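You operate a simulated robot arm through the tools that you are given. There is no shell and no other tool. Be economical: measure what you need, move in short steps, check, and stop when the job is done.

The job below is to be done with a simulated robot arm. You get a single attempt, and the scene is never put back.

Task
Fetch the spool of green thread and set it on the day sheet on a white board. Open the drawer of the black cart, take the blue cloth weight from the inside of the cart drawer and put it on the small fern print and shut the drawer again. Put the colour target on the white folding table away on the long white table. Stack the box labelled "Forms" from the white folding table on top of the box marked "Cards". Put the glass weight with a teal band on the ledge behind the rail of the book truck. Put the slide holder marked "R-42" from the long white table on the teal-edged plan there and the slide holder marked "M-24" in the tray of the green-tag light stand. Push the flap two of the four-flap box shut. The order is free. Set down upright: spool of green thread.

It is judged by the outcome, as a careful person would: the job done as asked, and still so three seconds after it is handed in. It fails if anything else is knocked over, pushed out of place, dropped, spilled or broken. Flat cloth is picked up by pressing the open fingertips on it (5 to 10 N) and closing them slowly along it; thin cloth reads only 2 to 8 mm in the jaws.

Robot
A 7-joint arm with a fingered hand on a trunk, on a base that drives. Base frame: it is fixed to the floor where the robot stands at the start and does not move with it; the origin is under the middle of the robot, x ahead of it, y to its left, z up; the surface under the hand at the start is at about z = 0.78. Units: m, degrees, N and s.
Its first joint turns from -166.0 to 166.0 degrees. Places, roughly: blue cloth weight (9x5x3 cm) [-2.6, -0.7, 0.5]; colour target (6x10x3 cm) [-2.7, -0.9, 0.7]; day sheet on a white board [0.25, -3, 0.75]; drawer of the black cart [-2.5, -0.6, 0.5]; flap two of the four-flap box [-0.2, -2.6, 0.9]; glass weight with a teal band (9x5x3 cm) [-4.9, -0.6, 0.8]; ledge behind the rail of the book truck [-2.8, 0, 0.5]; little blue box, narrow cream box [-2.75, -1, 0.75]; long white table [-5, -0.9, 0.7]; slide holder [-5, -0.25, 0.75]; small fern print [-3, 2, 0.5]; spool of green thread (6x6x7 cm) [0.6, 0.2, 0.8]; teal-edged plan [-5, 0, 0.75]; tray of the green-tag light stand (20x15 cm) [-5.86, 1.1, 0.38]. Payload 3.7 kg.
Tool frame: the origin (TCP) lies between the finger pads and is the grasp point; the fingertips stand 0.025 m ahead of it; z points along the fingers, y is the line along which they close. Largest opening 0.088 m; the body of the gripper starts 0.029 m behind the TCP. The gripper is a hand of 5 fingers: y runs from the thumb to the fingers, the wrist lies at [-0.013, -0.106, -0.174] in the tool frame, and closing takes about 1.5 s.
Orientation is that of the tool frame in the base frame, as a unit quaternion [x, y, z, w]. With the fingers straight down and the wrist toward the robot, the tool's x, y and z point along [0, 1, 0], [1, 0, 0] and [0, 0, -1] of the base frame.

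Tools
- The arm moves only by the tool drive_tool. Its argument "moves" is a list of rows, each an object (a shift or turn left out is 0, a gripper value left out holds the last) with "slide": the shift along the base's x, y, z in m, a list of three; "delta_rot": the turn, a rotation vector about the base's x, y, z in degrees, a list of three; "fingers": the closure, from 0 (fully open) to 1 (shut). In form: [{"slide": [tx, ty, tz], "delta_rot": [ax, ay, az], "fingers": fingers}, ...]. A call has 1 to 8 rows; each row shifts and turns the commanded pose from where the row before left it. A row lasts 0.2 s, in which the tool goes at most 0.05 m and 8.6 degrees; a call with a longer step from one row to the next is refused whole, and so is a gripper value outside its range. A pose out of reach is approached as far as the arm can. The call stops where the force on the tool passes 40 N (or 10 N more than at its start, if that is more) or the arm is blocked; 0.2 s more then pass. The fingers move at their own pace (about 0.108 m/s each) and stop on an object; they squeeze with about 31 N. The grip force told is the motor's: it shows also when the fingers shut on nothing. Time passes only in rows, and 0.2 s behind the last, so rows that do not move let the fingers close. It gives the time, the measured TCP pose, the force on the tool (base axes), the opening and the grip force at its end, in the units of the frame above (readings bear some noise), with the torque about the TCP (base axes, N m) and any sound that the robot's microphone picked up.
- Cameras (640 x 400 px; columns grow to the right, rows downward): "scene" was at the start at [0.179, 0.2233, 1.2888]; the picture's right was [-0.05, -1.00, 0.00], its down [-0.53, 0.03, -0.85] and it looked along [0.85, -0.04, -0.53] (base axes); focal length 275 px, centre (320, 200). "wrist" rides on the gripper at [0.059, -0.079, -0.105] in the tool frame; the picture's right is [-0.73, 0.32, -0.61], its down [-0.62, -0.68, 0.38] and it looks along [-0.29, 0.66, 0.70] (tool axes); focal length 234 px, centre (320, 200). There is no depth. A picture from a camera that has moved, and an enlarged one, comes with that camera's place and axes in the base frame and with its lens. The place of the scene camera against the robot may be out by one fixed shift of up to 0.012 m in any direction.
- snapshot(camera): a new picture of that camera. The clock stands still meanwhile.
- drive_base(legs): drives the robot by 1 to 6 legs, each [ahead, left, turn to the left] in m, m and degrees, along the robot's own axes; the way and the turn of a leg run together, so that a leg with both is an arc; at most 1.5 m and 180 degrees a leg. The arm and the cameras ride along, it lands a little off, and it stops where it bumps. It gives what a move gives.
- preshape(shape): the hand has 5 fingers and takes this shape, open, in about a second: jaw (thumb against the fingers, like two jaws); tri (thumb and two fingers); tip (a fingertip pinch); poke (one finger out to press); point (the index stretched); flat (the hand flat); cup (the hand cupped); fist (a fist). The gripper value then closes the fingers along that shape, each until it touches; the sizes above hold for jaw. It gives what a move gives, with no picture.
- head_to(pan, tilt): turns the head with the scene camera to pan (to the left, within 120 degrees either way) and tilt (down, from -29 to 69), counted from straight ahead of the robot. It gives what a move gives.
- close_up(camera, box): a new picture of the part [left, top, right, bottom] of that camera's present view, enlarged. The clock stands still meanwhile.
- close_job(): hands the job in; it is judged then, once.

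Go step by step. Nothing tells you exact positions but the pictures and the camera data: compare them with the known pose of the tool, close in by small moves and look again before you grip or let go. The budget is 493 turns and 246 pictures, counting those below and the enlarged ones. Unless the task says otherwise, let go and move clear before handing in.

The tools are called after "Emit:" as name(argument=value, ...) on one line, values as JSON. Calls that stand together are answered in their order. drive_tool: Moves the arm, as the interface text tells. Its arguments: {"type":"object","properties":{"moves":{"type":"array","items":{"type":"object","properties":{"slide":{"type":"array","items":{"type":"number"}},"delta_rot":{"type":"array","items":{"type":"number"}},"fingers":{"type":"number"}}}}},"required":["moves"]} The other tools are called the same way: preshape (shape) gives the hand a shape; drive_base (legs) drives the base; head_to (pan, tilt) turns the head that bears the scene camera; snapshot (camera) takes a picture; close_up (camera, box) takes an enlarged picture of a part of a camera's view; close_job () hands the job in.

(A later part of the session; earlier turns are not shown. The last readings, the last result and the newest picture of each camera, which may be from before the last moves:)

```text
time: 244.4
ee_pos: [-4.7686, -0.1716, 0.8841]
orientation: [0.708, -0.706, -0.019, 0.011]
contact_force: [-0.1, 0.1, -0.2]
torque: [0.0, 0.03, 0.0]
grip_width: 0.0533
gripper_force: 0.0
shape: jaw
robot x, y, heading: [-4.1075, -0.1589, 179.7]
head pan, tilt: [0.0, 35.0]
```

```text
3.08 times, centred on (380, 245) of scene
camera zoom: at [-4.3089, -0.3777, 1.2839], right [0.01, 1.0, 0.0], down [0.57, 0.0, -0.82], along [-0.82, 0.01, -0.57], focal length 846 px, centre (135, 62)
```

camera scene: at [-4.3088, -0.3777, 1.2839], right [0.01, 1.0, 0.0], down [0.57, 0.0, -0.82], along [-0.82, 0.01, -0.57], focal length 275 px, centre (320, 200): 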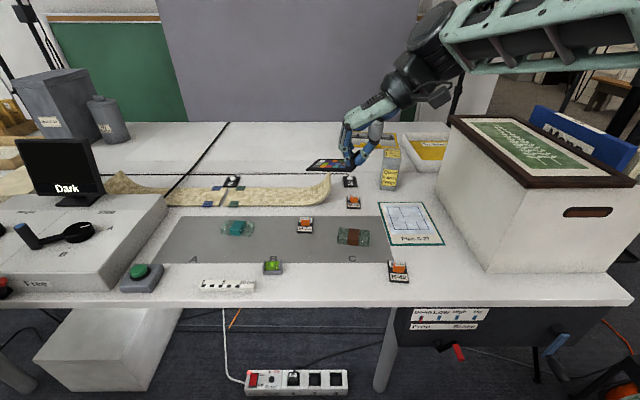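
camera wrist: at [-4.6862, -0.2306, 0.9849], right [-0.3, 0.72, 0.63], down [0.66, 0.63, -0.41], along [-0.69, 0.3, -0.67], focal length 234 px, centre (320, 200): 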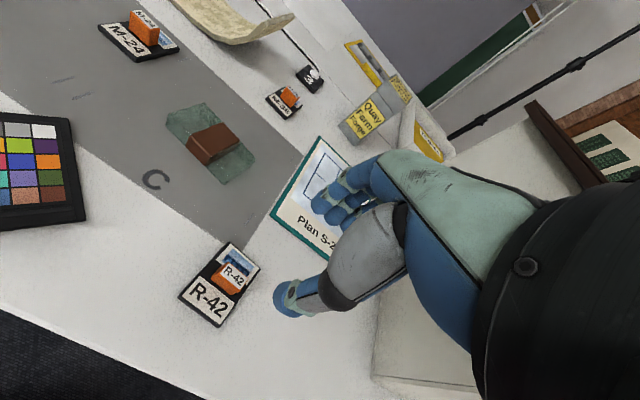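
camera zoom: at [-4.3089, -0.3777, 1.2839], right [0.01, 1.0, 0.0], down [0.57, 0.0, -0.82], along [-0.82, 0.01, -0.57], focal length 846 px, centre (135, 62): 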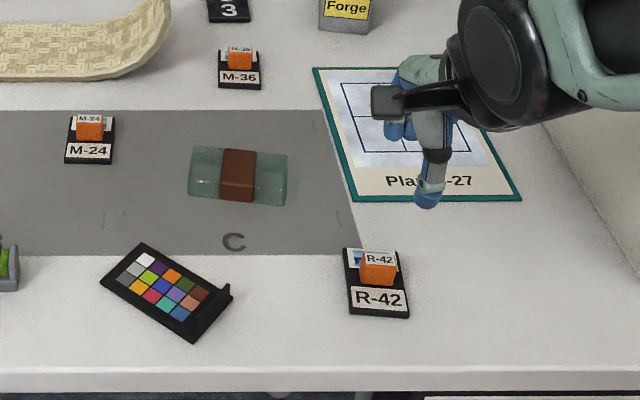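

Emit:
drive_tool(moves=[{"slide": [0.002, -0.005, -0.045]}, {"slide": [0, 0, -0.04]}, {"slide": [0, 0, -0.015]}, {}])

Emit:
close_up(camera="wrist", box=[180, 130, 380, 330])

Emit:
close_up(camera="scene", box=[300, 180, 460, 310])

```text
time: 245.4
ee_pos: [-4.7756, -0.1775, 0.7903]
orientation: [0.708, -0.706, -0.018, 0.01]
contact_force: [-0.6, -0.5, 0.6]
torque: [-0.01, -0.03, 0.03]
grip_width: 0.0531
gripper_force: 0.0
shape: jaw
out of reach, approached as far as the arm can: row 2, 3
robot x, y, heading: [-4.1125, -0.156, 179.6]
head pan, tilt: [0.0, 35.0]
```

```text
2.00 times, centred on (280, 230) of wrist
camera zoom: at [-4.6928, -0.237, 0.8913], right [-0.3, 0.72, 0.63], down [0.66, 0.63, -0.4], along [-0.68, 0.3, -0.67], focal length 468 px, centre (400, 140)
```

zoom: 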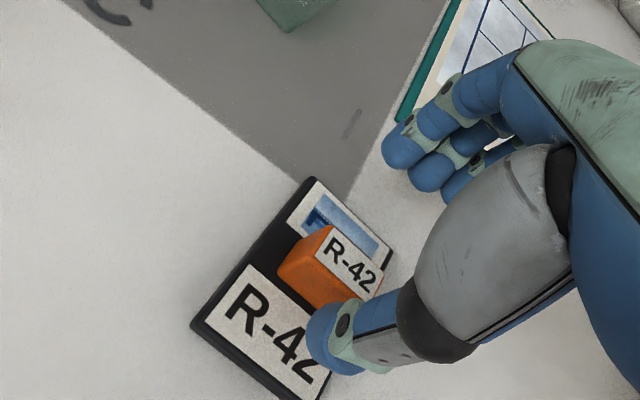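

```text
3.08 times, centred on (380, 245) of scene
camera zoom: at [-4.3087, -0.3778, 1.2839], right [0.01, 1.0, 0.0], down [0.57, 0.0, -0.82], along [-0.82, 0.01, -0.57], focal length 846 px, centre (135, 62)
```

zoom: 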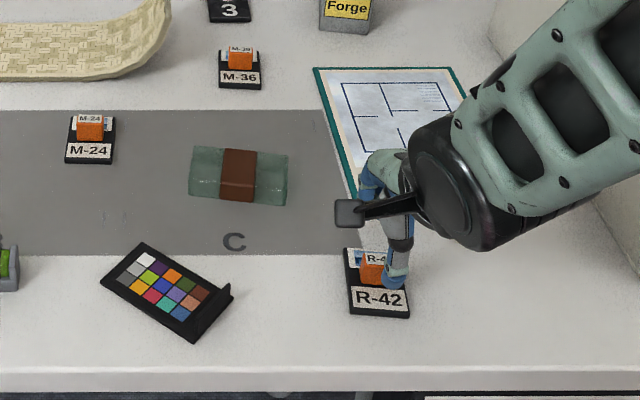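

The arm is at its inner reach limit here. I'll raise, slide the base 0.25 m right to lengthen the reach, and come back.

Emit:
drive_tool(moves=[{"slide": [0, 0, 0.045]}, {"slide": [0, 0, 0.045]}, {"slide": [0, 0, 0.045]}, {"slide": [0, 0, 0.045]}, {"slide": [0, 0, 0.045]}, {"slide": [0, 0, 0.045]}, {}])

Emit:
drive_base(legs=[[-0.03, -0.25, 0]])

Emit:
drive_tool(moves=[{"slide": [0, -0.045, 0]}, {"slide": [0, -0.045, 0]}, {"slide": [0, -0.045, 0]}, {"slide": [-0.01, -0.045, 0]}, {"slide": [-0.015, -0.045, -0.01]}, {"slide": [0, -0.03, -0.03]}, {"slide": [0, 0, -0.04]}, {"slide": [0, 0, -0.04]}])

Emit:
snapshot(camera="wrist")

```text
time: 247.1
ee_pos: [-4.7745, -0.1753, 1.0596]
orientation: [0.708, -0.706, -0.018, 0.009]
contact_force: [0.3, -0.7, 0.0]
torque: [-0.02, 0.0, 0.03]
grip_width: 0.0531
gripper_force: 0.1
shape: jaw
robot x, y, heading: [-4.111, -0.1579, 179.7]
head pan, tilt: [0.0, 35.0]
```

```text
time: 248.9
ee_pos: [-4.7416, 0.0798, 1.0579]
orientation: [0.708, -0.706, -0.018, 0.01]
contact_force: [1.3, 0.6, 1.1]
torque: [0.0, 0.01, 0.01]
grip_width: 0.0532
gripper_force: 0.1
shape: jaw
robot x, y, heading: [-4.0758, 0.1025, 180.0]
head pan, tilt: [0.0, 35.0]
```

```text
time: 250.7
ee_pos: [-4.767, -0.1728, 0.9373]
orientation: [0.708, -0.706, -0.019, 0.011]
contact_force: [0.0, 0.2, -0.2]
torque: [-0.02, 0.05, 0.06]
grip_width: 0.0527
gripper_force: 0.0
shape: jaw
robot x, y, heading: [-4.0778, 0.0978, 179.8]
head pan, tilt: [0.0, 35.0]
```

```text
101 pictures are left
camera wrist: at [-4.6847, -0.2336, 1.0378], right [-0.3, 0.72, 0.63], down [0.66, 0.63, -0.41], along [-0.69, 0.29, -0.67], focal length 234 px, centre (320, 200)
```

wrist: 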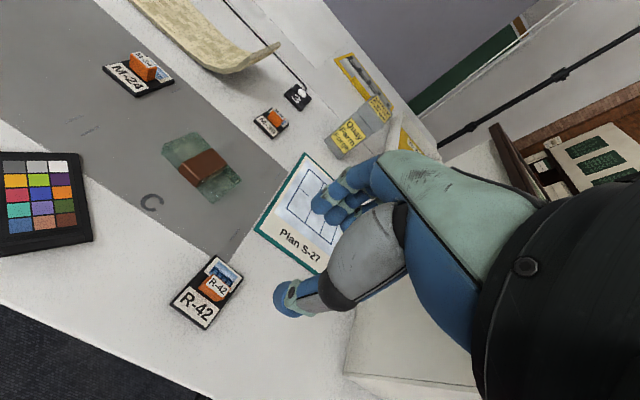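

Emit:
drive_tool(moves=[{"slide": [0.004, -0.012, -0.04]}, {"slide": [0, 0, -0.045]}, {"slide": [0, 0, -0.045]}, {"slide": [0, 0, -0.015]}, {"slide": [0, 0, -0.008]}, {"slide": [0, 0, -0.006]}, {}])

Emit:
close_up(camera="wrist", box=[180, 130, 380, 330])

```text
time: 252.3
ee_pos: [-4.7632, -0.1856, 0.7784]
orientation: [0.708, -0.706, -0.018, 0.012]
contact_force: [-0.5, -0.1, -0.2]
torque: [0.03, -0.01, -0.02]
grip_width: 0.0531
gripper_force: 0.0
shape: jaw
robot x, y, heading: [-4.0752, 0.0971, 179.7]
head pan, tilt: [0.0, 35.0]
```

```text
2.00 times, centred on (280, 230) of wrist
camera zoom: at [-4.6797, -0.245, 0.8795], right [-0.3, 0.72, 0.63], down [0.66, 0.63, -0.4], along [-0.69, 0.29, -0.67], focal length 468 px, centre (400, 140)
```

zoom: 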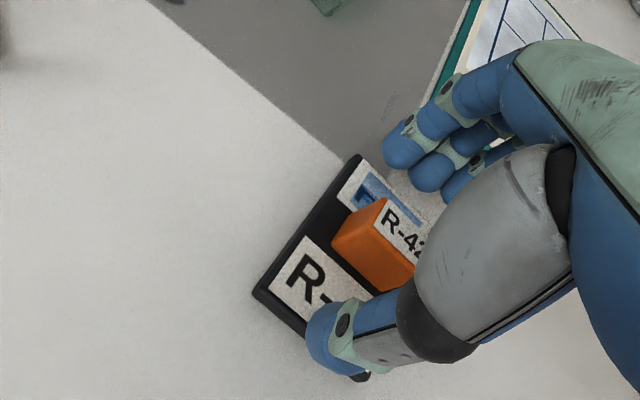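

The block is centred between thumb and fingers. Closing.

Emit:
drive_tool(moves=[{"slide": [0, 0, -0.003], "fingers": 0.5}, {"fingers": 0.6}, {"fingers": 0.75}, {"fingers": 0.9}, {"fingers": 1}, {}, {}, {}])

Emit:
drive_tool(moves=[{}, {"slide": [0, 0, 0.02]}, {"slide": [0, 0, 0.03]}, {}])

Emit:
snapshot(camera="wrist")

```text
time: 254.1
ee_pos: [-4.7622, -0.186, 0.7758]
orientation: [0.708, -0.706, -0.017, 0.01]
contact_force: [-0.6, -0.1, 0.2]
torque: [0.01, 0.01, 0.03]
grip_width: 0.0099
gripper_force: 31.5
shape: jaw
robot x, y, heading: [-4.0757, 0.0997, 179.8]
head pan, tilt: [0.0, 35.0]
```

```text
time: 255.1
ee_pos: [-4.7617, -0.186, 0.8254]
orientation: [0.708, -0.706, -0.018, 0.011]
contact_force: [0.2, -0.4, -1.3]
torque: [0.04, 0.01, -0.04]
grip_width: 0.01
gripper_force: 30.8
shape: jaw
robot x, y, heading: [-4.0771, 0.0987, 179.5]
head pan, tilt: [0.0, 35.0]
```

```text
99 pictures are left
camera wrist: at [-4.6794, -0.2446, 0.9272], right [-0.3, 0.72, 0.63], down [0.66, 0.63, -0.4], along [-0.69, 0.29, -0.67], focal length 234 px, centre (320, 200)
```

wrist: 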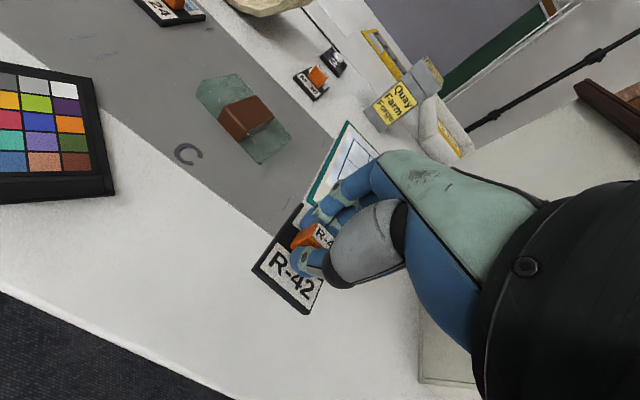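

Emit:
drive_tool(moves=[{"slide": [-0.035, 0.013, 0.025]}, {"slide": [-0.045, 0.017, 0]}, {"slide": [-0.045, 0.017, 0]}, {"slide": [-0.045, 0.017, 0]}, {"slide": [-0.038, 0.017, 0]}, {"slide": [0, 0, -0.02]}, {"slide": [0, 0, -0.02]}, {}])

Emit:
snapshot(camera="scene")

Emit:
snapshot(camera="wrist")

```text
time: 256.9
ee_pos: [-4.9718, -0.1053, 0.8113]
orientation: [0.709, -0.705, -0.019, 0.011]
contact_force: [0.4, -0.2, 0.9]
torque: [0.01, 0.0, 0.0]
grip_width: 0.0096
gripper_force: 31.5
shape: jaw
robot x, y, heading: [-4.0762, 0.0944, 179.4]
head pan, tilt: [0.0, 35.0]
```

```text
98 pictures are left
camera scene: at [-4.2771, -0.1219, 1.2839], right [0.01, 1.0, 0.0], down [0.57, 0.0, -0.82], along [-0.82, 0.0, -0.57], focal length 275 px, centre (320, 200)
```

scene: 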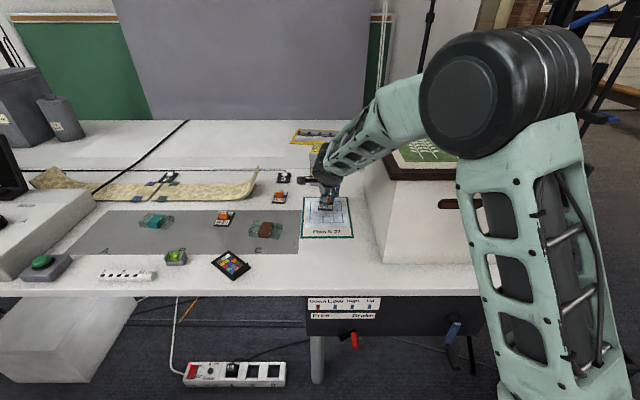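

```text
97 pictures are left
camera wrist: at [-4.8886, -0.1644, 0.9111], right [-0.3, 0.72, 0.63], down [0.66, 0.63, -0.4], along [-0.69, 0.29, -0.67], focal length 234 px, centre (320, 200)
```

wrist: 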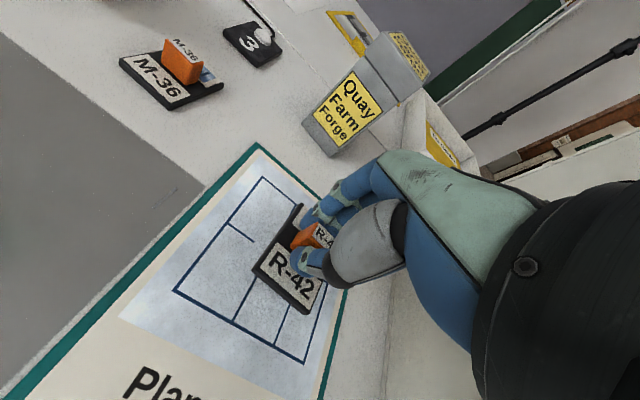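

Over the plan but toward its right side. I'll shift 2 cm left and lower.

Emit:
drive_tool(moves=[{"slide": [0.012, -0.018, 0]}, {"slide": [0, 0, -0.015]}, {"slide": [0, 0, -0.01]}, {"slide": [0, 0, -0.004]}, {"slide": [0, 0, -0.003]}, {}])

Emit:
drive_tool(moves=[{"slide": [0, 0, -0.002]}, {"slide": [0, 0, -0.002]}, {}])

```text
time: 258.3
ee_pos: [-4.9587, -0.1251, 0.7808]
orientation: [0.708, -0.705, -0.018, 0.011]
contact_force: [-0.3, -0.2, 0.2]
torque: [-0.02, 0.01, -0.02]
grip_width: 0.0102
gripper_force: 31.2
shape: jaw
robot x, y, heading: [-4.0779, 0.0997, 179.8]
head pan, tilt: [0.0, 35.0]
```

```text
time: 259.1
ee_pos: [-4.959, -0.1246, 0.7777]
orientation: [0.709, -0.705, -0.018, 0.012]
contact_force: [1.2, -1.7, 8.8]
torque: [-0.03, 0.12, 0.0]
grip_width: 0.0103
gripper_force: 31.4
shape: jaw
robot x, y, heading: [-4.079, 0.0972, 179.9]
head pan, tilt: [0.0, 35.0]
```

Contact. Release to half-open, then rise and check.

Emit:
drive_tool(moves=[{"slide": [0, 0, 0.001], "fingers": 0.8}, {"fingers": 0.65}, {"fingers": 0.5}, {"fingers": 0.4}, {}, {"slide": [0, 0, 0.02]}, {"slide": [0, 0, 0.04]}, {"slide": [0, 0, 0.045]}])

Emit:
snapshot(camera="wrist")

```text
time: 260.9
ee_pos: [-4.9575, -0.1251, 0.8832]
orientation: [0.708, -0.706, -0.018, 0.01]
contact_force: [0.1, -0.6, -0.1]
torque: [-0.02, -0.01, 0.0]
grip_width: 0.0522
gripper_force: 0.1
shape: jaw
robot x, y, heading: [-4.0753, 0.0951, 179.5]
head pan, tilt: [0.0, 35.0]
```

```text
96 pictures are left
camera wrist: at [-4.8749, -0.1834, 0.9835], right [-0.3, 0.72, 0.63], down [0.66, 0.63, -0.4], along [-0.69, 0.29, -0.67], focal length 234 px, centre (320, 200)
```

wrist: 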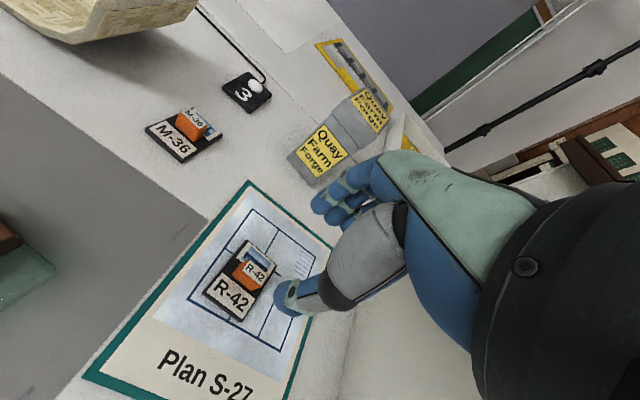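

R-42 sits on the plan. Next M-24 at about (-4.942,-0.424). I'll rise and slide the base left.

Emit:
drive_tool(moves=[{"slide": [0, -0.02, 0.04]}, {"slide": [0, -0.02, 0.04]}, {"slide": [0, -0.02, 0.03]}])

Emit:
drive_base(legs=[[0.03, 0.27, 0]])

Emit:
snapshot(camera="wrist")

```text
time: 261.7
ee_pos: [-4.9601, -0.1843, 0.9925]
orientation: [0.708, -0.706, -0.019, 0.011]
contact_force: [-0.1, -0.5, -0.1]
torque: [-0.02, 0.03, 0.04]
grip_width: 0.0525
gripper_force: 0.0
shape: jaw
robot x, y, heading: [-4.0746, 0.0995, 179.8]
head pan, tilt: [0.0, 35.0]
```

```text
time: 263.6
ee_pos: [-4.9958, -0.4473, 0.9925]
orientation: [-0.705, 0.709, 0.018, -0.011]
contact_force: [0.9, 0.3, -0.2]
torque: [-0.01, -0.02, 0.0]
grip_width: 0.0526
gripper_force: 0.1
shape: jaw
robot x, y, heading: [-4.1082, -0.1709, 179.1]
head pan, tilt: [0.0, 35.0]
```

```text
95 pictures are left
camera wrist: at [-4.9129, -0.5071, 1.0931], right [-0.29, 0.72, 0.63], down [0.67, 0.62, -0.4], along [-0.68, 0.3, -0.67], focal length 234 px, centre (320, 200)
```

wrist: 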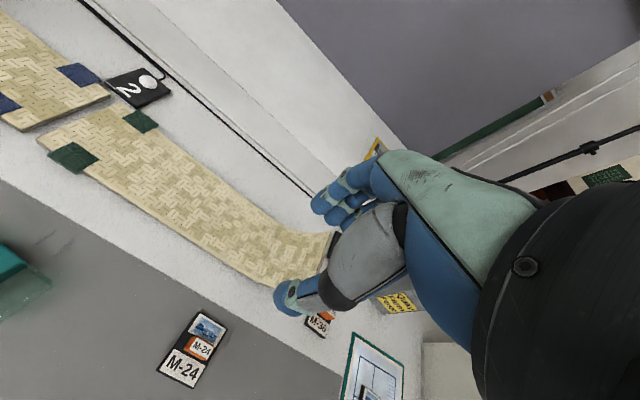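

Emit:
drive_tool(moves=[{"slide": [0.03, 0.015, -0.03]}, {"slide": [0.022, 0.01, -0.035]}, {"slide": [0, 0, -0.045]}, {"slide": [0, 0, -0.045]}, {"slide": [0, 0, -0.03]}, {"slide": [0, 0, -0.02]}, {"slide": [0, 0, -0.009]}, {}])

Emit:
close_up(camera="wrist", box=[180, 130, 380, 330])

```text
time: 265.4
ee_pos: [-4.9424, -0.4236, 0.7776]
orientation: [-0.705, 0.709, 0.019, -0.01]
contact_force: [0.3, 0.2, -0.8]
torque: [-0.01, 0.04, 0.0]
grip_width: 0.0527
gripper_force: 0.0
shape: jaw
robot x, y, heading: [-4.1093, -0.1728, 179.3]
head pan, tilt: [0.0, 35.0]
```

```text
2.00 times, centred on (280, 230) of wrist
camera zoom: at [-4.8608, -0.4836, 0.8786], right [-0.29, 0.72, 0.63], down [0.67, 0.62, -0.4], along [-0.68, 0.3, -0.67], focal length 468 px, centre (400, 140)
```

zoom: 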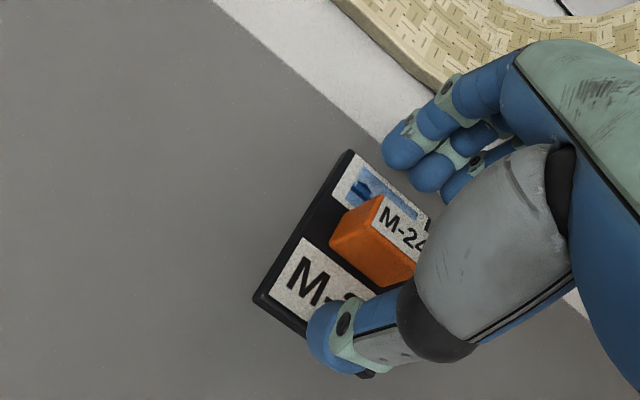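

Same geometry as before. Closing and lifting.

Emit:
drive_tool(moves=[{"slide": [0, 0, -0.002], "fingers": 0.5}, {"fingers": 0.6}, {"fingers": 0.75}, {"fingers": 0.9}, {"fingers": 1}, {}, {}, {}])

Emit:
drive_tool(moves=[{}, {"slide": [0, 0, 0.02]}, {"slide": [0, 0, 0.04]}, {"slide": [0, 0, 0.045]}, {"slide": [0.01, 0, 0.045]}, {"slide": [0.03, 0, 0.035]}, {"slide": [0.03, 0, 0.035]}, {"slide": [0.03, 0, 0.035]}])

Emit:
snapshot(camera="wrist")

```text
time: 267.2
ee_pos: [-4.9435, -0.424, 0.7768]
orientation: [-0.705, 0.709, 0.018, -0.011]
contact_force: [0.4, 0.3, 1.2]
torque: [0.0, 0.01, 0.06]
grip_width: 0.0106
gripper_force: 31.0
shape: jaw
robot x, y, heading: [-4.1076, -0.1698, 179.3]
head pan, tilt: [0.0, 35.0]
```

```text
time: 269.0
ee_pos: [-4.8445, -0.4235, 1.031]
orientation: [-0.705, 0.709, 0.018, -0.01]
contact_force: [0.0, -0.7, 0.3]
torque: [0.03, -0.04, 0.0]
grip_width: 0.0105
gripper_force: 31.1
shape: jaw
robot x, y, heading: [-4.1086, -0.1722, 179.0]
head pan, tilt: [0.0, 35.0]
```

```text
93 pictures are left
camera wrist: at [-4.762, -0.4825, 1.1322], right [-0.29, 0.72, 0.63], down [0.67, 0.62, -0.4], along [-0.68, 0.3, -0.67], focal length 234 px, centre (320, 200)
```

wrist: 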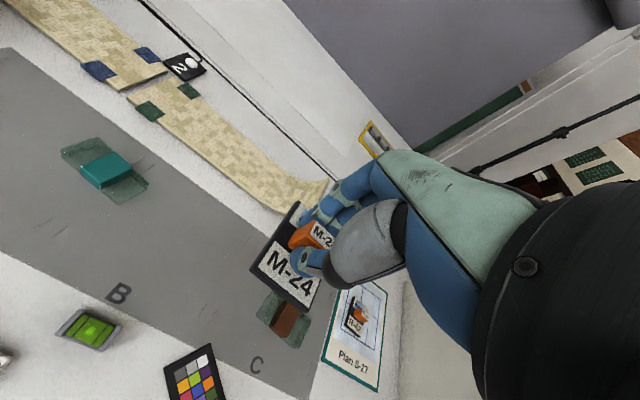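

M-24 is held. I'll retract, then slide right past the table end to look for the green-tag stand.

Emit:
drive_tool(moves=[{"slide": [0.045, 0.015, 0.01]}, {"slide": [0.045, 0.015, 0.01]}, {"slide": [0.045, 0.015, 0.01]}, {"slide": [0.045, 0.015, 0.01]}, {"slide": [0.01, 0.02, 0.03]}, {"slide": [0, 0.02, 0.04]}])

Emit:
drive_base(legs=[[0, -1.05, 0]])

Emit:
head_to(pan=0, tilt=30)

Emit:
snapshot(camera="scene")

```text
time: 270.4
ee_pos: [-4.6545, -0.3208, 1.1416]
orientation: [-0.705, 0.709, 0.018, -0.01]
contact_force: [-0.6, -0.6, -0.2]
torque: [0.01, -0.01, -0.02]
grip_width: 0.0107
gripper_force: 31.3
shape: jaw
robot x, y, heading: [-4.1099, -0.1749, 179.2]
head pan, tilt: [0.0, 35.0]
```

```text
time: 275.8
ee_pos: [-4.6283, 0.7407, 1.1421]
orientation: [-0.692, 0.721, 0.018, -0.009]
contact_force: [-0.2, -0.1, -0.6]
torque: [0.02, 0.0, -0.02]
grip_width: 0.0106
gripper_force: 31.2
shape: jaw
robot x, y, heading: [-4.0776, 0.8686, 176.8]
head pan, tilt: [0.0, 35.0]
```

```text
time: 276.5
ee_pos: [-4.628, 0.7413, 1.1428]
orientation: [-0.692, 0.721, 0.019, -0.011]
contact_force: [0.2, -0.1, 0.3]
torque: [0.01, -0.02, 0.02]
grip_width: 0.0105
gripper_force: 31.2
shape: jaw
robot x, y, heading: [-4.078, 0.8711, 177.0]
head pan, tilt: [0.0, 30.0]
```

```text
92 pictures are left
camera scene: at [-4.2899, 0.6595, 1.2916], right [0.05, 1.0, 0.0], down [0.5, -0.02, -0.87], along [-0.86, 0.04, -0.5], focal length 275 px, centre (320, 200)
```

scene: 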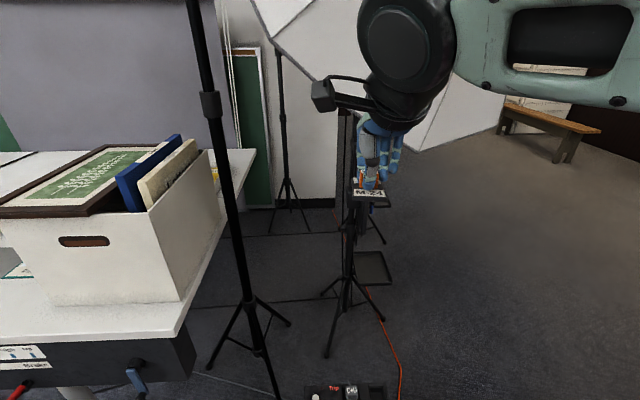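

Emit:
close_up(camera="scene", box=[250, 90, 450, 330])

Emit:
snapshot(camera="wrist")

```text
1.67 times, centred on (350, 210) of scene
camera zoom: at [-4.2899, 0.6595, 1.2916], right [0.05, 1.0, 0.0], down [0.5, -0.02, -0.87], along [-0.86, 0.04, -0.5], focal length 458 px, centre (270, 183)
```

zoom: 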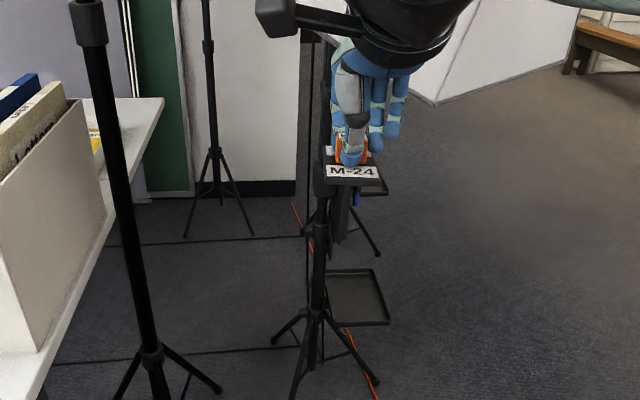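

```text
90 pictures are left
camera wrist: at [-4.5481, 0.6784, 1.2428], right [-0.27, 0.73, 0.63], down [0.69, 0.6, -0.4], along [-0.67, 0.32, -0.67], focal length 234 px, centre (320, 200)
```

wrist: 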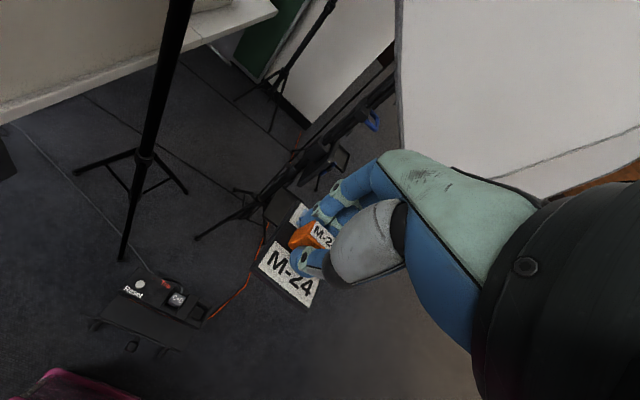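

The rear tray near (-5.81,1.14) matches the green-tag position. To approach it from the open right side I'll turn to face +y first and look.

Emit:
drive_base(legs=[[0.25, 0, 0], [0, 0, -87]])

Emit:
head_to(pan=50, tilt=20)

Emit:
snapshot(camera="scene")

```text
time: 277.9
ee_pos: [-4.7262, 0.7226, 1.1405]
orientation: [0.711, -0.703, -0.018, 0.008]
contact_force: [1.1, 0.7, -1.5]
torque: [-0.02, -0.03, 0.03]
grip_width: 0.0102
gripper_force: 31.3
shape: jaw
robot x, y, heading: [-4.1791, 0.8802, -179.8]
head pan, tilt: [0.0, 30.0]
stopped in leg 1: the robot was blocked; the commanded pose is now the measured one
```

```text
time: 279.1
ee_pos: [-4.7254, 0.722, 1.1401]
orientation: [0.711, -0.703, -0.017, 0.009]
contact_force: [0.6, 0.2, -0.5]
torque: [0.02, 0.0, 0.0]
grip_width: 0.0104
gripper_force: 31.1
shape: jaw
robot x, y, heading: [-4.1836, 0.8825, -179.8]
head pan, tilt: [50.0, 20.0]
```

```text
89 pictures are left
camera scene: at [-4.3526, 0.5886, 1.3077], right [-0.77, 0.64, 0.0], down [0.22, 0.26, -0.94], along [-0.6, -0.72, -0.34], focal length 275 px, centre (320, 200)
```

scene: 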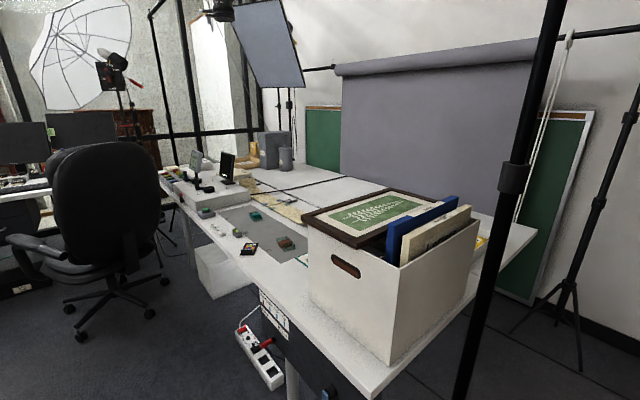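

Bumped the flash pack on the floor. I'll back off and look down at it.

Emit:
drive_base(legs=[[-0.12, 0, 0]])

Emit:
head_to(pan=0, tilt=50)

Emit:
snapshot(camera="scene")

```text
time: 280.3
ee_pos: [-4.6093, 0.7244, 1.1405]
orientation: [0.709, -0.704, -0.018, 0.009]
contact_force: [-0.7, -0.1, 0.4]
torque: [0.02, 0.0, -0.01]
grip_width: 0.0103
gripper_force: 30.9
shape: jaw
robot x, y, heading: [-4.0671, 0.8784, 179.9]
head pan, tilt: [50.0, 20.0]
```

```text
time: 281.5
ee_pos: [-4.6098, 0.724, 1.1395]
orientation: [0.71, -0.704, -0.017, 0.008]
contact_force: [0.8, -0.8, -0.3]
torque: [0.04, -0.01, 0.0]
grip_width: 0.0108
gripper_force: 30.7
shape: jaw
robot x, y, heading: [-4.0637, 0.8809, 179.6]
head pan, tilt: [0.0, 50.0]
```

```text
88 pictures are left
camera scene: at [-4.2536, 0.6603, 1.2622], right [0.0, 1.0, 0.0], down [0.77, 0.0, -0.64], along [-0.64, 0.0, -0.77], focal length 275 px, centre (320, 200)
```

scene: 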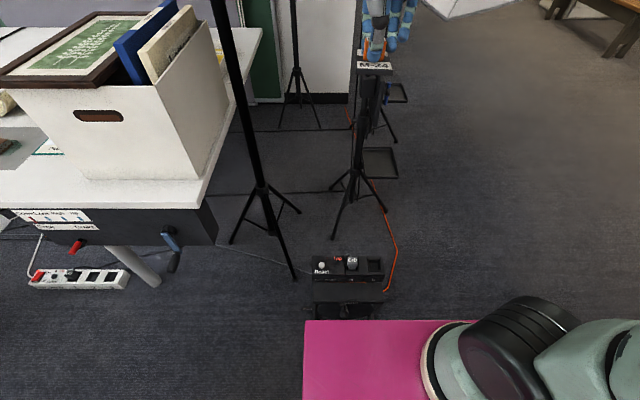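

The pack appears fine. Now turning to face +y and moving along the open floor.

Emit:
drive_base(legs=[[0, 0, -90]])

Emit:
head_to(pan=40, tilt=22)

Emit:
snapshot(camera="scene")

```text
time: 285.7
ee_pos: [-4.2303, 1.4243, 1.14]
orientation: [-0.01, 1.0, 0.018, 0.006]
contact_force: [0.3, -0.3, -0.1]
torque: [0.0, -0.01, 0.0]
grip_width: 0.0106
gripper_force: 31.1
shape: jaw
robot x, y, heading: [-4.065, 0.8809, 90.9]
head pan, tilt: [0.0, 50.0]
```

```text
time: 286.8
ee_pos: [-4.2298, 1.4238, 1.1396]
orientation: [-0.01, 1.0, 0.019, 0.006]
contact_force: [0.1, 0.0, 0.1]
torque: [-0.01, 0.04, 0.02]
grip_width: 0.0106
gripper_force: 31.2
shape: jaw
robot x, y, heading: [-4.0644, 0.8824, 90.6]
head pan, tilt: [40.0, 22.0]
```

```text
87 pictures are left
camera scene: at [-4.3625, 1.0536, 1.3044], right [0.76, 0.65, 0.0], down [0.24, -0.29, -0.93], along [-0.6, 0.7, -0.38], focal length 275 px, centre (320, 200)
```

scene: 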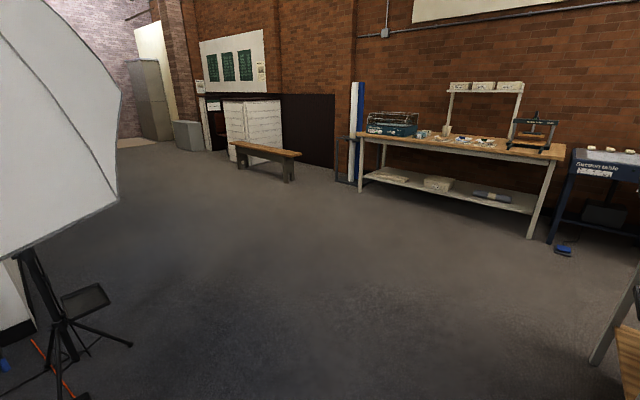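

Open floor ahead. I'll go diagonally between the table and the pack, then swing round to face the stand from +y.

Emit:
drive_base(legs=[[0, 0, 34.4], [1.35, 0, 0]])

Emit:
drive_base(legs=[[0, 0, 145]])

Emit:
head_to(pan=-30, tilt=25)

Emit:
snapshot(camera="scene")

```text
time: 295.1
ee_pos: [-5.2781, 2.3286, 1.14]
orientation: [-0.305, 0.952, 0.019, 0.0]
contact_force: [0.5, -0.6, -0.9]
torque: [-0.03, 0.0, 0.03]
grip_width: 0.0107
gripper_force: 31.1
shape: jaw
robot x, y, heading: [-4.8327, 1.9724, 124.8]
head pan, tilt: [40.0, 22.0]
```

```text
time: 301.6
ee_pos: [-4.67, 1.433, 1.1405]
orientation: [1.0, 0.012, -0.006, 0.018]
contact_force: [0.1, -0.1, 0.3]
torque: [0.01, 0.0, 0.01]
grip_width: 0.0102
gripper_force: 31.5
shape: jaw
robot x, y, heading: [-4.8349, 1.976, -89.3]
head pan, tilt: [40.0, 22.0]
```

```text
time: 303.0
ee_pos: [-4.6694, 1.4332, 1.1412]
orientation: [1.0, 0.012, -0.005, 0.02]
contact_force: [0.6, -0.3, -1.2]
torque: [0.01, -0.01, -0.03]
grip_width: 0.0103
gripper_force: 31.2
shape: jaw
robot x, y, heading: [-4.8363, 1.9762, -89.2]
head pan, tilt: [-30.0, 25.0]
```

```text
86 pictures are left
camera scene: at [-4.6652, 1.7996, 1.2997], right [-0.87, 0.49, 0.0], down [0.21, 0.37, -0.91], along [-0.44, -0.79, -0.42], focal length 275 px, centre (320, 200)
```

scene: 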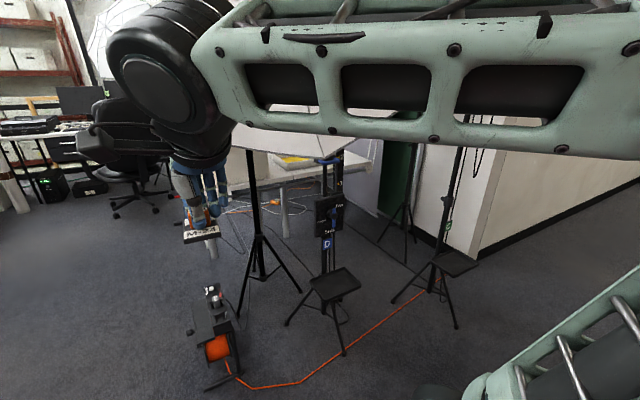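

Green tag is on the rear stand; its tray is at about (-5.85,1.10). I'll slide right to face it.

Emit:
drive_base(legs=[[0, -0.93, -0.8]])

Emit:
head_to(pan=10, tilt=45)

Emit:
snapshot(camera="scene")

```text
time: 307.8
ee_pos: [-5.5876, 1.4221, 1.1403]
orientation: [1.0, 0.007, -0.006, 0.019]
contact_force: [0.3, 0.3, -0.3]
torque: [-0.01, -0.01, 0.02]
grip_width: 0.0102
gripper_force: 30.9
shape: jaw
robot x, y, heading: [-5.7493, 1.9657, -89.8]
head pan, tilt: [-30.0, 25.0]
```

```text
time: 308.8
ee_pos: [-5.5877, 1.4239, 1.1397]
orientation: [1.0, 0.006, -0.006, 0.018]
contact_force: [0.2, -0.7, 0.0]
torque: [0.0, -0.03, 0.0]
grip_width: 0.0101
gripper_force: 31.0
shape: jaw
robot x, y, heading: [-5.7442, 1.9684, -90.0]
head pan, tilt: [10.0, 45.0]
```

```text
85 pictures are left
camera scene: at [-5.5191, 1.79, 1.2691], right [-0.98, -0.18, 0.0], down [-0.12, 0.7, -0.71], along [0.12, -0.7, -0.71], focal length 275 px, centre (320, 200)
```

scene: 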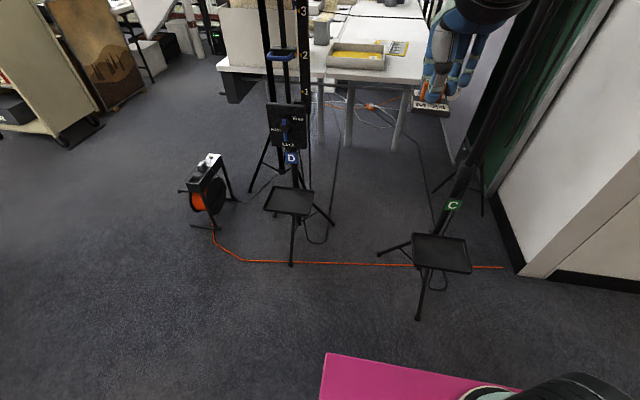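

The green "C" tag is clear. Tray centre ≈(-5.87,1.114,0.38), pole just behind at y≈1.02. I'll approach with the wrist toward me, aiming at y≈1.13.

Emit:
drive_tool(moves=[{"slide": [-0.045, 0, -0.015]}, {"slide": [-0.045, 0, -0.015]}, {"slide": [-0.045, -0.01, -0.015]}, {"slide": [-0.045, -0.01, -0.015]}, {"slide": [-0.045, -0.01, -0.015]}, {"slide": [-0.045, -0.01, -0.015]}, {"slide": [-0.012, -0.03, -0.03]}, {"slide": [0, -0.03, -0.035]}])

Emit:
drive_tool(moves=[{"slide": [0, -0.03, -0.035]}, {"slide": [0, -0.03, -0.035]}, {"slide": [0, -0.03, -0.035]}, {"slide": [0, -0.03, -0.035]}, {"slide": [0, -0.03, -0.035]}, {"slide": [0, -0.02, -0.04]}, {"slide": [0, -0.015, -0.04]}, {}])

Emit:
snapshot(camera="scene")

Emit:
snapshot(camera="wrist")

```text
time: 310.6
ee_pos: [-5.8681, 1.3249, 0.9852]
orientation: [1.0, 0.006, -0.006, 0.019]
contact_force: [-0.6, 0.1, -0.8]
torque: [0.01, -0.02, 0.03]
grip_width: 0.0106
gripper_force: 30.8
shape: jaw
robot x, y, heading: [-5.7492, 1.9681, -89.9]
head pan, tilt: [10.0, 45.0]
```

```text
time: 312.4
ee_pos: [-5.8711, 1.1393, 0.7298]
orientation: [1.0, 0.005, -0.005, 0.019]
contact_force: [0.2, -1.2, -0.2]
torque: [-0.01, -0.01, 0.02]
grip_width: 0.0107
gripper_force: 30.7
shape: jaw
robot x, y, heading: [-5.751, 1.9713, -89.8]
head pan, tilt: [10.0, 45.0]
```

```text
84 pictures are left
camera scene: at [-5.519, 1.79, 1.2691], right [-0.98, -0.18, 0.0], down [-0.12, 0.7, -0.71], along [0.12, -0.7, -0.71], focal length 275 px, centre (320, 200)
```

scene: 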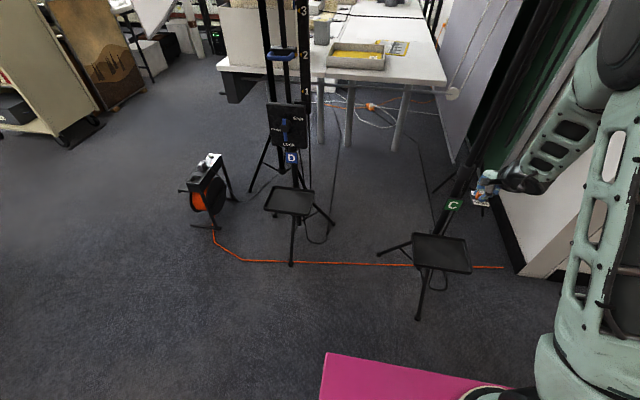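

```text
83 pictures are left
camera wrist: at [-5.8121, 1.2234, 0.831], right [-0.71, -0.31, 0.63], down [-0.64, 0.66, -0.4], along [-0.29, -0.69, -0.67], focal length 234 px, centre (320, 200)
```

wrist: 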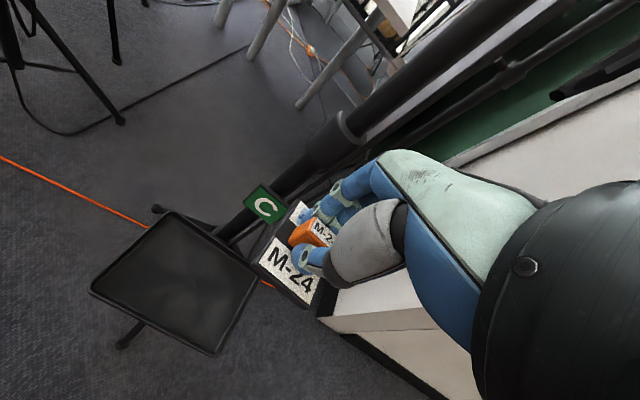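

Emit:
drive_tool(moves=[{"slide": [0.003, -0.007, -0.045]}, {"slide": [0.002, -0.007, -0.045]}, {"slide": [0, 0, -0.045]}, {"slide": [0, 0, -0.045]}, {"slide": [0, 0, -0.045]}, {"slide": [0, 0, -0.03]}, {}])

Emit:
snapshot(camera="wrist")

Emit:
close_up(camera="scene", box=[370, 180, 530, 310])

```text
time: 314.0
ee_pos: [-5.8679, 1.1265, 0.4755]
orientation: [1.0, 0.005, -0.006, 0.019]
contact_force: [-1.0, 0.3, -0.2]
torque: [-0.01, -0.05, -0.01]
grip_width: 0.0108
gripper_force: 30.5
shape: jaw
robot x, y, heading: [-5.7471, 1.9657, -89.8]
head pan, tilt: [10.0, 45.0]
```

```text
82 pictures are left
camera wrist: at [-5.8083, 1.2099, 0.5756], right [-0.71, -0.31, 0.63], down [-0.64, 0.66, -0.4], along [-0.29, -0.69, -0.67], focal length 234 px, centre (320, 200)
```

wrist: 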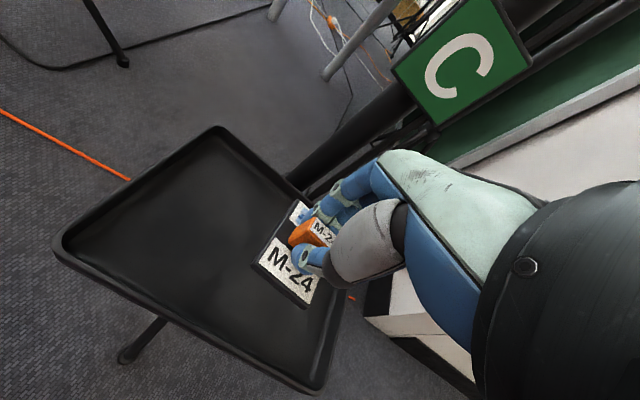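

```text
3.08 times, centred on (450, 245) of scene
camera zoom: at [-5.519, 1.79, 1.2691], right [-0.98, -0.18, 0.0], down [-0.12, 0.7, -0.71], along [0.12, -0.7, -0.71], focal length 846 px, centre (-80, 62)
```

zoom: 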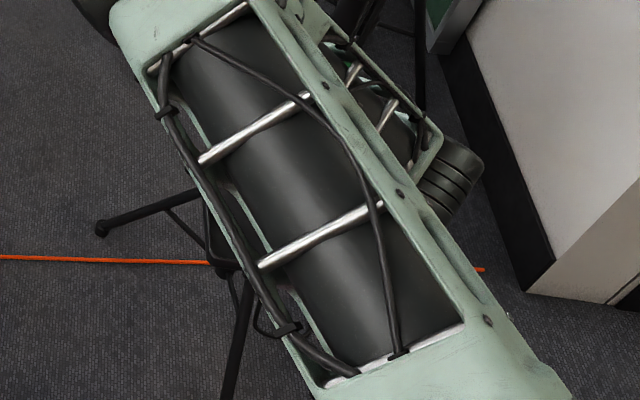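

Emit:
drive_tool(moves=[{"slide": [0.005, 0.003, -0.025]}, {"slide": [0, 0, -0.015]}, {"slide": [0, 0, -0.008]}, {"slide": [0, 0, -0.006]}, {"slide": [0, 0, -0.005]}, {}])

Emit:
snapshot(camera="wrist")

```text
time: 315.4
ee_pos: [-5.8579, 1.1291, 0.4155]
orientation: [1.0, 0.006, -0.006, 0.019]
contact_force: [-0.8, -0.5, -0.8]
torque: [-0.02, -0.04, -0.01]
grip_width: 0.0105
gripper_force: 31.1
shape: jaw
robot x, y, heading: [-5.747, 1.9629, -89.8]
head pan, tilt: [10.0, 45.0]
```

```text
80 pictures are left
camera wrist: at [-5.8003, 1.2125, 0.5165], right [-0.71, -0.31, 0.63], down [-0.64, 0.66, -0.4], along [-0.29, -0.69, -0.67], focal length 234 px, centre (320, 200)
```

wrist: 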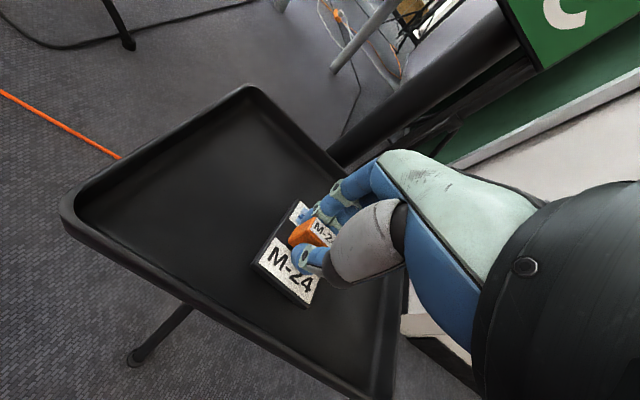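

Inside the tray rim. Small steps down to contact.

Emit:
drive_tool(moves=[{"slide": [0, 0, -0.004]}, {"slide": [0, 0, -0.003]}, {"slide": [0, 0, -0.003]}, {}])

Emit:
drive_tool(moves=[{"slide": [0, 0, -0.003]}, {"slide": [0, 0, -0.003]}, {"slide": [0, 0, -0.003]}, {}])

```text
time: 316.4
ee_pos: [-5.8593, 1.1268, 0.4069]
orientation: [1.0, 0.006, -0.006, 0.021]
contact_force: [3.9, 7.4, 39.4]
torque: [-0.05, -0.11, 0.0]
grip_width: 0.0125
gripper_force: 30.7
shape: jaw
robot x, y, heading: [-5.7445, 1.968, -90.0]
head pan, tilt: [10.0, 45.0]
```

```text
time: 316.8
ee_pos: [-5.8602, 1.1255, 0.4078]
orientation: [1.0, 0.006, -0.006, 0.023]
contact_force: [1.1, 3.8, 23.3]
torque: [-0.1, -0.06, -0.03]
grip_width: 0.0129
gripper_force: 30.6
shape: jaw
robot x, y, heading: [-5.745, 1.9676, -90.3]
head pan, tilt: [10.0, 45.0]
stopped in row 1: the force on the tool passed its limit at 54 N (the readings are from after the stop); the commanded pose is now the measured one
```

Emit:
drive_tool(moves=[{"slide": [0, 0, 0.002], "fingers": 0.85}, {"fingers": 0.7}, {"fingers": 0.55}, {"fingers": 0.42}, {}, {"slide": [0, 0, 0.015]}, {"slide": [0, 0, 0.03]}, {"slide": [0, 0.005, 0.045]}])

Emit:
drive_tool(moves=[{"slide": [0, 0.01, 0.045]}, {"slide": [0, 0.02, 0.045]}, {"slide": [0, 0.03, 0.04]}, {"slide": [0, 0.03, 0.04]}, {"slide": [0, 0.03, 0.04]}, {"slide": [0, 0.03, 0.04]}, {"slide": [0, 0.03, 0.04]}])

Emit:
snapshot(camera="wrist")

```text
time: 318.6
ee_pos: [-5.8622, 1.1338, 0.5005]
orientation: [1.0, 0.006, -0.006, 0.02]
contact_force: [-0.7, -0.2, 0.3]
torque: [-0.03, -0.02, 0.01]
grip_width: 0.0505
gripper_force: 0.0
shape: jaw
robot x, y, heading: [-5.75, 1.9682, -89.9]
head pan, tilt: [10.0, 45.0]
```

```text
time: 320.1
ee_pos: [-5.8651, 1.2961, 0.7952]
orientation: [1.0, 0.005, -0.006, 0.019]
contact_force: [0.8, 0.3, -0.5]
torque: [-0.01, -0.02, -0.02]
grip_width: 0.0506
gripper_force: 0.0
shape: jaw
out of reach, approached as far as the arm can: row 6, 7
robot x, y, heading: [-5.7492, 1.9681, -89.8]
head pan, tilt: [10.0, 45.0]
```

```text
79 pictures are left
camera wrist: at [-5.8063, 1.3809, 0.8963], right [-0.72, -0.31, 0.63], down [-0.64, 0.66, -0.4], along [-0.29, -0.69, -0.67], focal length 234 px, centre (320, 200)
```

wrist: 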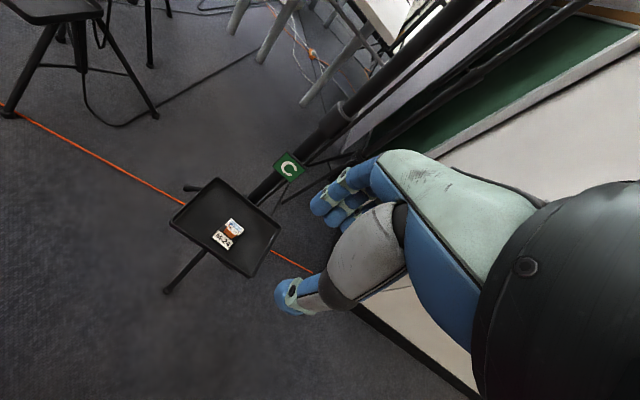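

M-24 rests in the green-tag tray. Now back the same way to fetch the glass weight with the teal band.

Emit:
drive_tool(moves=[{"slide": [0.01, 0, 0.045]}, {"slide": [0.02, 0, 0.045]}, {"slide": [0.03, 0.01, 0.035]}, {"slide": [0.03, 0.01, 0.035]}, {"slide": [0.03, 0.01, 0.035]}, {"slide": [0.03, 0.01, 0.035]}, {"slide": [0.03, 0.01, 0.035]}, {"slide": [0.03, 0.01, 0.035]}])

Emit:
drive_base(legs=[[0, 0.92, 0], [0, 0, -145], [-1.35, 0, 0], [0, 0, 55]])

```text
time: 321.9
ee_pos: [-5.652, 1.3544, 1.0967]
orientation: [1.0, 0.002, -0.007, 0.019]
contact_force: [0.3, 0.0, -0.3]
torque: [-0.02, 0.02, -0.02]
grip_width: 0.0503
gripper_force: 0.1
shape: jaw
robot x, y, heading: [-5.7476, 1.9683, -89.8]
head pan, tilt: [10.0, 45.0]
```

```text
time: 341.8
ee_pos: [-4.6754, 0.7505, 1.0966]
orientation: [0.711, -0.703, -0.02, 0.008]
contact_force: [-0.1, -0.2, -0.2]
torque: [-0.03, 0.03, 0.0]
grip_width: 0.0508
gripper_force: 0.2
shape: jaw
robot x, y, heading: [-4.062, 0.8465, -179.6]
head pan, tilt: [10.0, 45.0]
```

Emit:
drive_tool(moves=[{"slide": [0.03, 0, 0.035]}, {"slide": [0.03, 0, 0.035]}, {"slide": [0.01, 0, 0.045]}])

Emit:
drive_base(legs=[[0, 1.2, 0]])

Emit:
head_to(pan=15, tilt=38)

Emit:
snapshot(camera="scene")

```text
time: 342.6
ee_pos: [-4.6596, 0.8206, 1.1731]
orientation: [-0.58, 0.812, 0.06, 0.009]
contact_force: [-0.6, -0.2, -0.4]
torque: [0.03, 0.02, -0.01]
grip_width: 0.0507
gripper_force: 0.0
shape: jaw
out of reach, approached as far as the arm can: row 2, 3
robot x, y, heading: [-4.0579, 0.8465, -179.8]
head pan, tilt: [10.0, 45.0]
stopped in row 3: the arm was blocked; the commanded pose is now the measured one
```

```text
time: 348.5
ee_pos: [-4.6607, -0.3496, 1.1731]
orientation: [-0.578, 0.814, 0.06, 0.01]
contact_force: [-1.0, 0.2, 0.9]
torque: [0.0, -0.03, -0.02]
grip_width: 0.0509
gripper_force: 0.0
shape: jaw
robot x, y, heading: [-4.06, -0.3298, 180.0]
head pan, tilt: [10.0, 45.0]
```

```text
time: 349.2
ee_pos: [-4.6569, -0.3445, 1.1741]
orientation: [-0.572, 0.818, 0.061, 0.008]
contact_force: [0.3, -0.3, 0.2]
torque: [-0.01, 0.01, 0.01]
grip_width: 0.0506
gripper_force: 0.0
shape: jaw
robot x, y, heading: [-4.0628, -0.3347, 179.5]
head pan, tilt: [15.0, 38.0]
```

```text
78 pictures are left
camera scene: at [-4.2619, -0.5796, 1.2771], right [-0.25, 0.97, 0.0], down [0.6, 0.16, -0.78], along [-0.76, -0.2, -0.62], focal length 275 px, centre (320, 200)
```

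scene: 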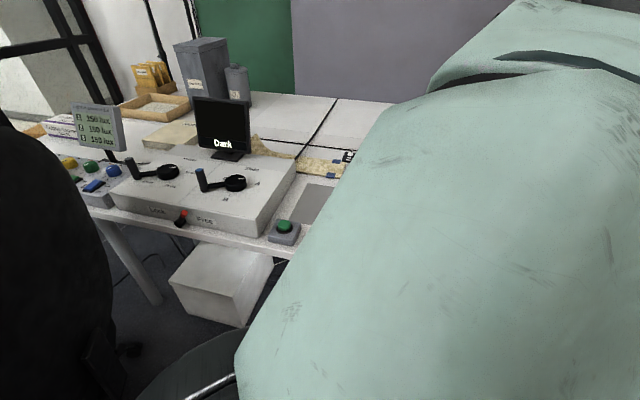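

The elbow has folded awkwardly near the head. I'll extend the tool forward and restore its straight-down orientation.

Emit:
drive_tool(moves=[{"slide": [-0.03, 0.0, 0]}, {"slide": [-0.03, 0, 0], "delta_rot": [-3.1, -1.7, 0]}, {"slide": [-0.03, 0, 0], "delta_rot": [-3.1, -1.6, 0]}, {"slide": [-0.02, 0, 0], "delta_rot": [0, 0, 7]}, {"slide": [-0.02, 0, 0], "delta_rot": [0, 0, 7]}, {"slide": [-0.02, 0, 0], "delta_rot": [0, 0, 6]}, {}])

Emit:
snapshot(camera="scene")

```text
time: 350.8
ee_pos: [-4.8015, -0.3431, 1.1794]
orientation: [0.711, -0.704, 0.003, 0.003]
contact_force: [-0.3, 0.0, 0.5]
torque: [0.0, -0.03, 0.0]
grip_width: 0.0507
gripper_force: 0.0
shape: jaw
robot x, y, heading: [-4.0624, -0.3281, 179.6]
head pan, tilt: [15.0, 38.0]
```

```text
77 pictures are left
camera scene: at [-4.2557, -0.5743, 1.2793], right [-0.26, 0.97, 0.0], down [0.6, 0.16, -0.79], along [-0.76, -0.2, -0.62], focal length 275 px, centre (320, 200)
```

scene: 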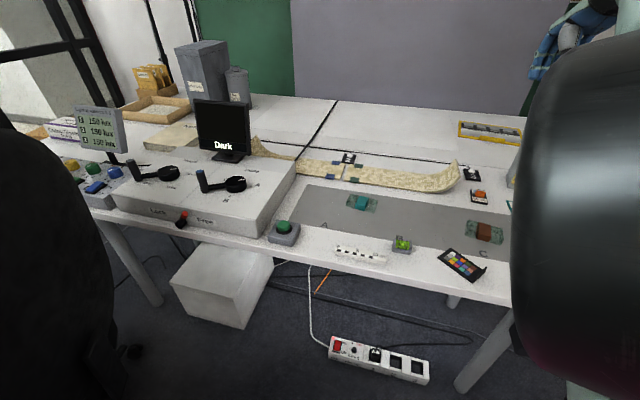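

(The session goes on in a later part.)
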